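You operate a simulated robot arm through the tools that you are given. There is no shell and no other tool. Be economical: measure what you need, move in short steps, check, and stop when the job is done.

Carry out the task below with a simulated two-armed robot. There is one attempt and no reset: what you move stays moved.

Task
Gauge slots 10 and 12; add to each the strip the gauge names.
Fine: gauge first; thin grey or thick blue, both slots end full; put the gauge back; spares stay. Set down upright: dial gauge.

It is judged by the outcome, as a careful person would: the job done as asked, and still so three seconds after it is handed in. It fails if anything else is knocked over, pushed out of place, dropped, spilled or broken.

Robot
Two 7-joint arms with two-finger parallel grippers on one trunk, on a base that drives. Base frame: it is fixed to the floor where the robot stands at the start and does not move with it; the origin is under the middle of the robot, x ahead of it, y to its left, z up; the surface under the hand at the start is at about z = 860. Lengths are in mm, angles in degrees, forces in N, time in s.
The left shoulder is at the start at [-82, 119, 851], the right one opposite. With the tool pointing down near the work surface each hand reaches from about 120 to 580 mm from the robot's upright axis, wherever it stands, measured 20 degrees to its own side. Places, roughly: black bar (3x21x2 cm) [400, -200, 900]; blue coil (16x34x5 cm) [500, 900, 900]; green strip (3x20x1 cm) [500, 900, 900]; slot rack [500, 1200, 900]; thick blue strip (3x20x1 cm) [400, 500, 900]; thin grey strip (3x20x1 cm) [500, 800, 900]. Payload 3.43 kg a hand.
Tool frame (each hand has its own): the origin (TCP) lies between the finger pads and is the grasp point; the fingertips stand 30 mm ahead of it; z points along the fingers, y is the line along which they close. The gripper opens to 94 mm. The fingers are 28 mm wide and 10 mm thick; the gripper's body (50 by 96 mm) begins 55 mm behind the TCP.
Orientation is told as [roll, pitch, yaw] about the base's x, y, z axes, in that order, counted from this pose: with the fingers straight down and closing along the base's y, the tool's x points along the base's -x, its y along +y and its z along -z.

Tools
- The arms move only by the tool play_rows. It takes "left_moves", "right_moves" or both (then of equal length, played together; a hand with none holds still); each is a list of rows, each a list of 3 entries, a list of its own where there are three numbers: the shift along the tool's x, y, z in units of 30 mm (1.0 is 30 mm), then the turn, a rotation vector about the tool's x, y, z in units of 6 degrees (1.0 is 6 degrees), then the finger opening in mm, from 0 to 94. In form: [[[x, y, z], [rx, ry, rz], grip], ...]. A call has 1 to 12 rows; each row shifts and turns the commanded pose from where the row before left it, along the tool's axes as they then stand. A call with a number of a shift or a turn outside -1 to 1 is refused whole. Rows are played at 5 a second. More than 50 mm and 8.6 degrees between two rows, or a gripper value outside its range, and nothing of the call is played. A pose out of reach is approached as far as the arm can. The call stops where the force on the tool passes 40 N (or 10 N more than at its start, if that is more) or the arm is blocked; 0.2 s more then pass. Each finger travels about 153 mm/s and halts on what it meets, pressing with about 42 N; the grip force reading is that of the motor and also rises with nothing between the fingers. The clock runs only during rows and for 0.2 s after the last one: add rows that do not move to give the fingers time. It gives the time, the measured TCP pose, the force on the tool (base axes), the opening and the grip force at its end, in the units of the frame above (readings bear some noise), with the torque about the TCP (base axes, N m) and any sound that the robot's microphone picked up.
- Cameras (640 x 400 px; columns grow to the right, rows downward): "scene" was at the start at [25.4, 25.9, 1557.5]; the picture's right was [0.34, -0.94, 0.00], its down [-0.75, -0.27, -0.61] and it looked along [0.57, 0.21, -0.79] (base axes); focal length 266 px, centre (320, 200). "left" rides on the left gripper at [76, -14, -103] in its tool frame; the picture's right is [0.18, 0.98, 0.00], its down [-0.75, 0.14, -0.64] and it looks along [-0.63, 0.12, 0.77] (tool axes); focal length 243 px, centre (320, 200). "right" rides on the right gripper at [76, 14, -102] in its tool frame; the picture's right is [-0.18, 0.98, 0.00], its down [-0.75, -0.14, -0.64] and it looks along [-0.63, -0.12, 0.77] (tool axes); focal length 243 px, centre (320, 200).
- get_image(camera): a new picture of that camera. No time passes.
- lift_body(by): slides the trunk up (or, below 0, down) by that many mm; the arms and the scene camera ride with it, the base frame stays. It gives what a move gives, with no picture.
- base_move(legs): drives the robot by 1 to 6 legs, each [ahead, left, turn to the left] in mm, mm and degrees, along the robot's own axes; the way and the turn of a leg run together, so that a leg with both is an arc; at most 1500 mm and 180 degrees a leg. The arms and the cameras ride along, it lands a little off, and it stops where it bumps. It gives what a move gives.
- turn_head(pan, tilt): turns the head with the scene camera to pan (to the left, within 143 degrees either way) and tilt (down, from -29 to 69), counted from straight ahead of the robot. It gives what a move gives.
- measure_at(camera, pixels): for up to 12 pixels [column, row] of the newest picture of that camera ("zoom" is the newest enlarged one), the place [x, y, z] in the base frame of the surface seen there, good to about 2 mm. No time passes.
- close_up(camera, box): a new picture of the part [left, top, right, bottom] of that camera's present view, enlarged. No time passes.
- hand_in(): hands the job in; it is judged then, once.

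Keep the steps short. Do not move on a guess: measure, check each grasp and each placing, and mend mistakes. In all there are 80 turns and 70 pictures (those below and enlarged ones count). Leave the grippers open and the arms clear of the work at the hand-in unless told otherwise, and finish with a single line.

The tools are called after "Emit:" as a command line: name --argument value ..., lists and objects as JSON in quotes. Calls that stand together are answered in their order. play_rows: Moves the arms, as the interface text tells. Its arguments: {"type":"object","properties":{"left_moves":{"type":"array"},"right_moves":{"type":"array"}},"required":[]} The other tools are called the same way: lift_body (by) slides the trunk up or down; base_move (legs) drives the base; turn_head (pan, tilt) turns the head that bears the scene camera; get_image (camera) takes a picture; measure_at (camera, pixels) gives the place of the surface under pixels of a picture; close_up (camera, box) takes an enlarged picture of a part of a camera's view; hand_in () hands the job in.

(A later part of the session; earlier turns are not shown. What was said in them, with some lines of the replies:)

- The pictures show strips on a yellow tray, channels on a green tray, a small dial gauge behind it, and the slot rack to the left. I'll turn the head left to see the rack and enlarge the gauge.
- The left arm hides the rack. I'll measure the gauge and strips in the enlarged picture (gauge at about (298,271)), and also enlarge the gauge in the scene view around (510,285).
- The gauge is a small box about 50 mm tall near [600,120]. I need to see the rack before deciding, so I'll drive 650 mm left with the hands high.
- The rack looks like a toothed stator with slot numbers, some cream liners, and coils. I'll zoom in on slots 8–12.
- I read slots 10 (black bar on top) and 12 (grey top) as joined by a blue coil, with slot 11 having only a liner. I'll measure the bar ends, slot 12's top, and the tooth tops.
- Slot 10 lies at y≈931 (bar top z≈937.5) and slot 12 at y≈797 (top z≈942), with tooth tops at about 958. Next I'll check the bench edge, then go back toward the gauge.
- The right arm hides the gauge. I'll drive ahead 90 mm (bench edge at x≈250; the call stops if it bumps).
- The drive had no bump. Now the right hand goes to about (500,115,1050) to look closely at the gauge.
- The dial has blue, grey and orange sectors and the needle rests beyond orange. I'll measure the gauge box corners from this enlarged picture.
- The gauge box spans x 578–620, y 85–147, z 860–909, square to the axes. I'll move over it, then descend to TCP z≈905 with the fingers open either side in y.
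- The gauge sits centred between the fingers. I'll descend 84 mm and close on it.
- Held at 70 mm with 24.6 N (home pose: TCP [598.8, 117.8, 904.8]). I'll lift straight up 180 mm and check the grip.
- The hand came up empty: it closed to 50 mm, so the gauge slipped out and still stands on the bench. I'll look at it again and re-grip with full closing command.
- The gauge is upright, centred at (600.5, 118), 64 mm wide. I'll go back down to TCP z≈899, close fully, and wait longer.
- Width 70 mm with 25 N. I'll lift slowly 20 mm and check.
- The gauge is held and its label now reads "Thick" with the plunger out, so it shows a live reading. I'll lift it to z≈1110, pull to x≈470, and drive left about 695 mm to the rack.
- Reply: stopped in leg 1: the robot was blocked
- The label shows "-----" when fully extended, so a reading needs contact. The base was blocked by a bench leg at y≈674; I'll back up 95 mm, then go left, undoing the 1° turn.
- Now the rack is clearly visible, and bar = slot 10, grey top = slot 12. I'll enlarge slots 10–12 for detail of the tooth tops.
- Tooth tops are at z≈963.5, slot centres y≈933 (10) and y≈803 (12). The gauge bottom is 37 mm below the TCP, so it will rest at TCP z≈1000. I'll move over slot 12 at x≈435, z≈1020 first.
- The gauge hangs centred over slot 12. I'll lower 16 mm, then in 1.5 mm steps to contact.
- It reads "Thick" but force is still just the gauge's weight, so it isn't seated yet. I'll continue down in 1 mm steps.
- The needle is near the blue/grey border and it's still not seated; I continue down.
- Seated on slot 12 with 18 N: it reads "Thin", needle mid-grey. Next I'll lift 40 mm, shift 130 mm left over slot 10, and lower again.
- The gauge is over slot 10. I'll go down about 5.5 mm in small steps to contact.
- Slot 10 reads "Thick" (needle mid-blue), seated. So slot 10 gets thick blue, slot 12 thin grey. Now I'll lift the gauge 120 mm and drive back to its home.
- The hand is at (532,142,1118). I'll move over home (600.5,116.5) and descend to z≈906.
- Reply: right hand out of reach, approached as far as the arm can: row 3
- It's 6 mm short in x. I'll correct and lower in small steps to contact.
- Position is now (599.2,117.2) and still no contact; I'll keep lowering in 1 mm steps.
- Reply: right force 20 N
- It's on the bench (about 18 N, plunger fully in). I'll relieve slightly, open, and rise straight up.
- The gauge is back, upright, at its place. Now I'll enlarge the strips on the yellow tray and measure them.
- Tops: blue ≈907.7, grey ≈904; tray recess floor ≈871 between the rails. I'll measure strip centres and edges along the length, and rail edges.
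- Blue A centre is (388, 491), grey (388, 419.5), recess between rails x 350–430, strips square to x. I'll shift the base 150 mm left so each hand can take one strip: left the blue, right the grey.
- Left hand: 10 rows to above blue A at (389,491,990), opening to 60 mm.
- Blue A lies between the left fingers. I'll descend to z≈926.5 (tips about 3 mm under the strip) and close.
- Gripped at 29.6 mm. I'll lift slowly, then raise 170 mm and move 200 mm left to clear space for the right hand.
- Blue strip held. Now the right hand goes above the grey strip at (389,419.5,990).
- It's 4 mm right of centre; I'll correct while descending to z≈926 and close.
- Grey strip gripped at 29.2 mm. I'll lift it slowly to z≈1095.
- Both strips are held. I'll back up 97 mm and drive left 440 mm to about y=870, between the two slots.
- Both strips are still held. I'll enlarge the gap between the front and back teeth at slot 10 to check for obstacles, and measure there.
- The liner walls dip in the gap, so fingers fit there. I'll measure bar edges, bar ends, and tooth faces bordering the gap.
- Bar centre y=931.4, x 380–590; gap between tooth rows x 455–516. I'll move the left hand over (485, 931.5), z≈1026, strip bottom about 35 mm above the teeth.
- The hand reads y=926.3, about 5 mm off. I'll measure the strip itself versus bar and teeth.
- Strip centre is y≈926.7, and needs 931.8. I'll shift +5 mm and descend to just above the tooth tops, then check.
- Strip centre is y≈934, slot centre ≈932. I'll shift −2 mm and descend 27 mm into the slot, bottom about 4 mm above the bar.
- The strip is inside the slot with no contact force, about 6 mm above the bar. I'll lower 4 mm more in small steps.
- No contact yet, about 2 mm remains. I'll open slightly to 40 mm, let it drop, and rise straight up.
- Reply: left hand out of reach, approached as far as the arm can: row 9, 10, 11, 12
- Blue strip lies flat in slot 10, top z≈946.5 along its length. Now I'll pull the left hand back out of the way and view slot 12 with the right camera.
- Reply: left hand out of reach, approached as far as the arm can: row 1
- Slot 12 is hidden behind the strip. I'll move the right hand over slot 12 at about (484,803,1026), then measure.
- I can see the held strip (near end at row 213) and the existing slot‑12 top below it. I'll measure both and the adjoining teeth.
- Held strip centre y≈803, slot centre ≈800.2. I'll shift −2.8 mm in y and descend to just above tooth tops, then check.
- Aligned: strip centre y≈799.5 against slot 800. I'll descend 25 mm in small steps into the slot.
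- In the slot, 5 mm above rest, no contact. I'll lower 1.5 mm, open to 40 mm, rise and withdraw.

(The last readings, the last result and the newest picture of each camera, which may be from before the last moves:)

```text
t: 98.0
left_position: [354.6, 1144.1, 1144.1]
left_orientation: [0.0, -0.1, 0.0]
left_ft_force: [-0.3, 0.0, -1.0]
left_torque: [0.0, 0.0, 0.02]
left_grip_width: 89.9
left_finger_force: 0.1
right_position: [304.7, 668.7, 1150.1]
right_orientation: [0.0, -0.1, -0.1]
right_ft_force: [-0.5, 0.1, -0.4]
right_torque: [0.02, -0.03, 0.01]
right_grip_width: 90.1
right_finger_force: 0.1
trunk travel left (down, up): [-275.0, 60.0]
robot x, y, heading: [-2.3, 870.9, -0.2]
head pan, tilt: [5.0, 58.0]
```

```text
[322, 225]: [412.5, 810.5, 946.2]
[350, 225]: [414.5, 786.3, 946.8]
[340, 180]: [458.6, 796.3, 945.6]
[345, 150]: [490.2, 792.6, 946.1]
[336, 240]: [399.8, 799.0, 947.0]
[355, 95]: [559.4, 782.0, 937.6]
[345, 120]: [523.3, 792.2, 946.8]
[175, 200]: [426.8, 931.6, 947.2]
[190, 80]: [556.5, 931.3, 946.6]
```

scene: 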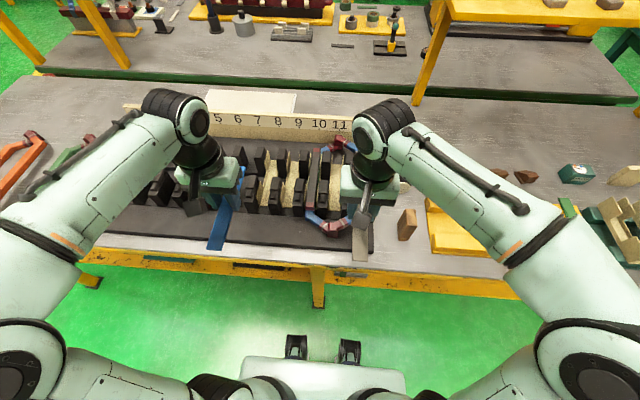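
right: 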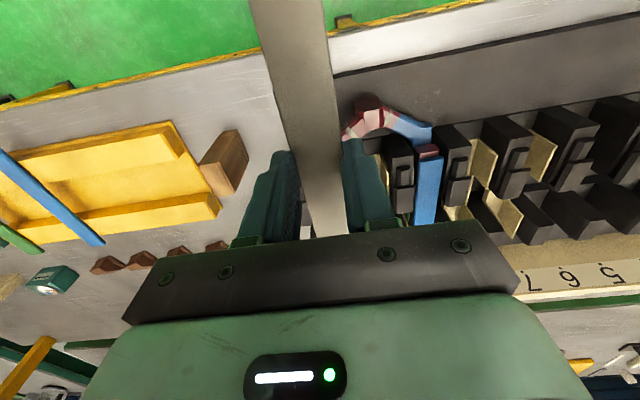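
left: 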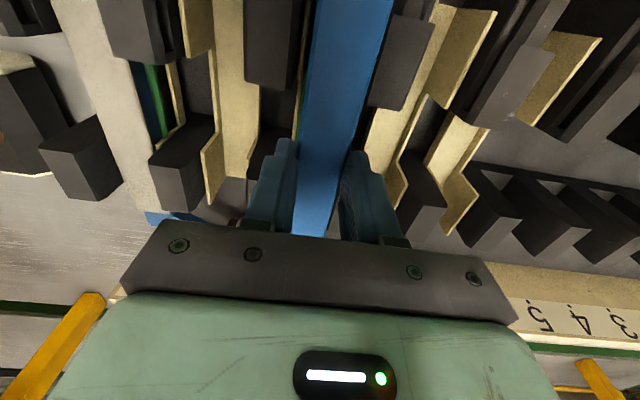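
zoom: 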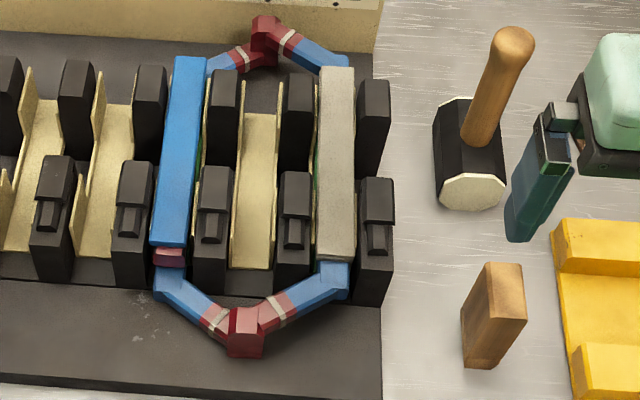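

Both strips lie flat at z≈946.5, so the slots are level and full. One last look at the gauge and tray on the right.

Emit:
turn_head --pan -35 --tilt 40

Emit:
get_image --camera "scene"

```text
t: 99.1
left_position: [355.7, 1146.3, 1144.0]
left_orientation: [0.1, -0.1, -0.1]
left_ft_force: [0.4, -0.2, 0.2]
left_torque: [-0.03, 0.01, 0.01]
left_grip_width: 90.2
left_finger_force: 0.0
right_position: [304.9, 669.4, 1150.1]
right_orientation: [0.0, 0.0, -0.1]
right_ft_force: [-0.4, -0.5, -0.3]
right_torque: [-0.05, 0.0, 0.02]
right_grip_width: 89.8
right_finger_force: 0.1
trunk travel left (down, up): [-275.0, 60.0]
robot x, y, heading: [-6.9, 869.6, -0.3]
head pan, tilt: [-35.0, 40.0]
```

```text
13 pictures are left
```

scene: 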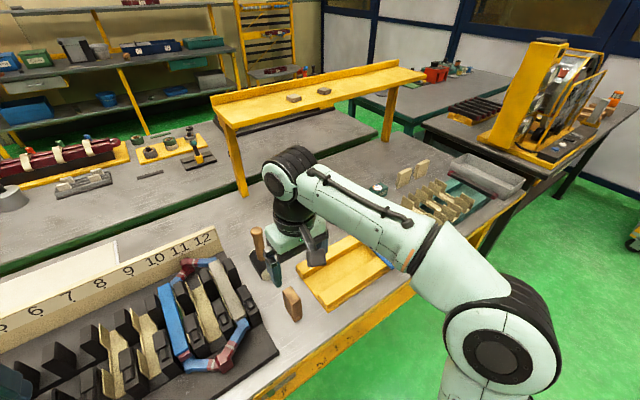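

The gauge stands in place, nothing else is disturbed, and the hands are open and clear. Handing in.

Emit:
hand_in

```text
The job is handed in.
```

The gauge read "Thick" in slot 10 and "Thin" in slot 12, so slot 10 now holds a thick blue strip and slot 12 a thin grey one, both level at z≈946.5 mm; the gauge is back upright at its place and the spare strips were not moved.
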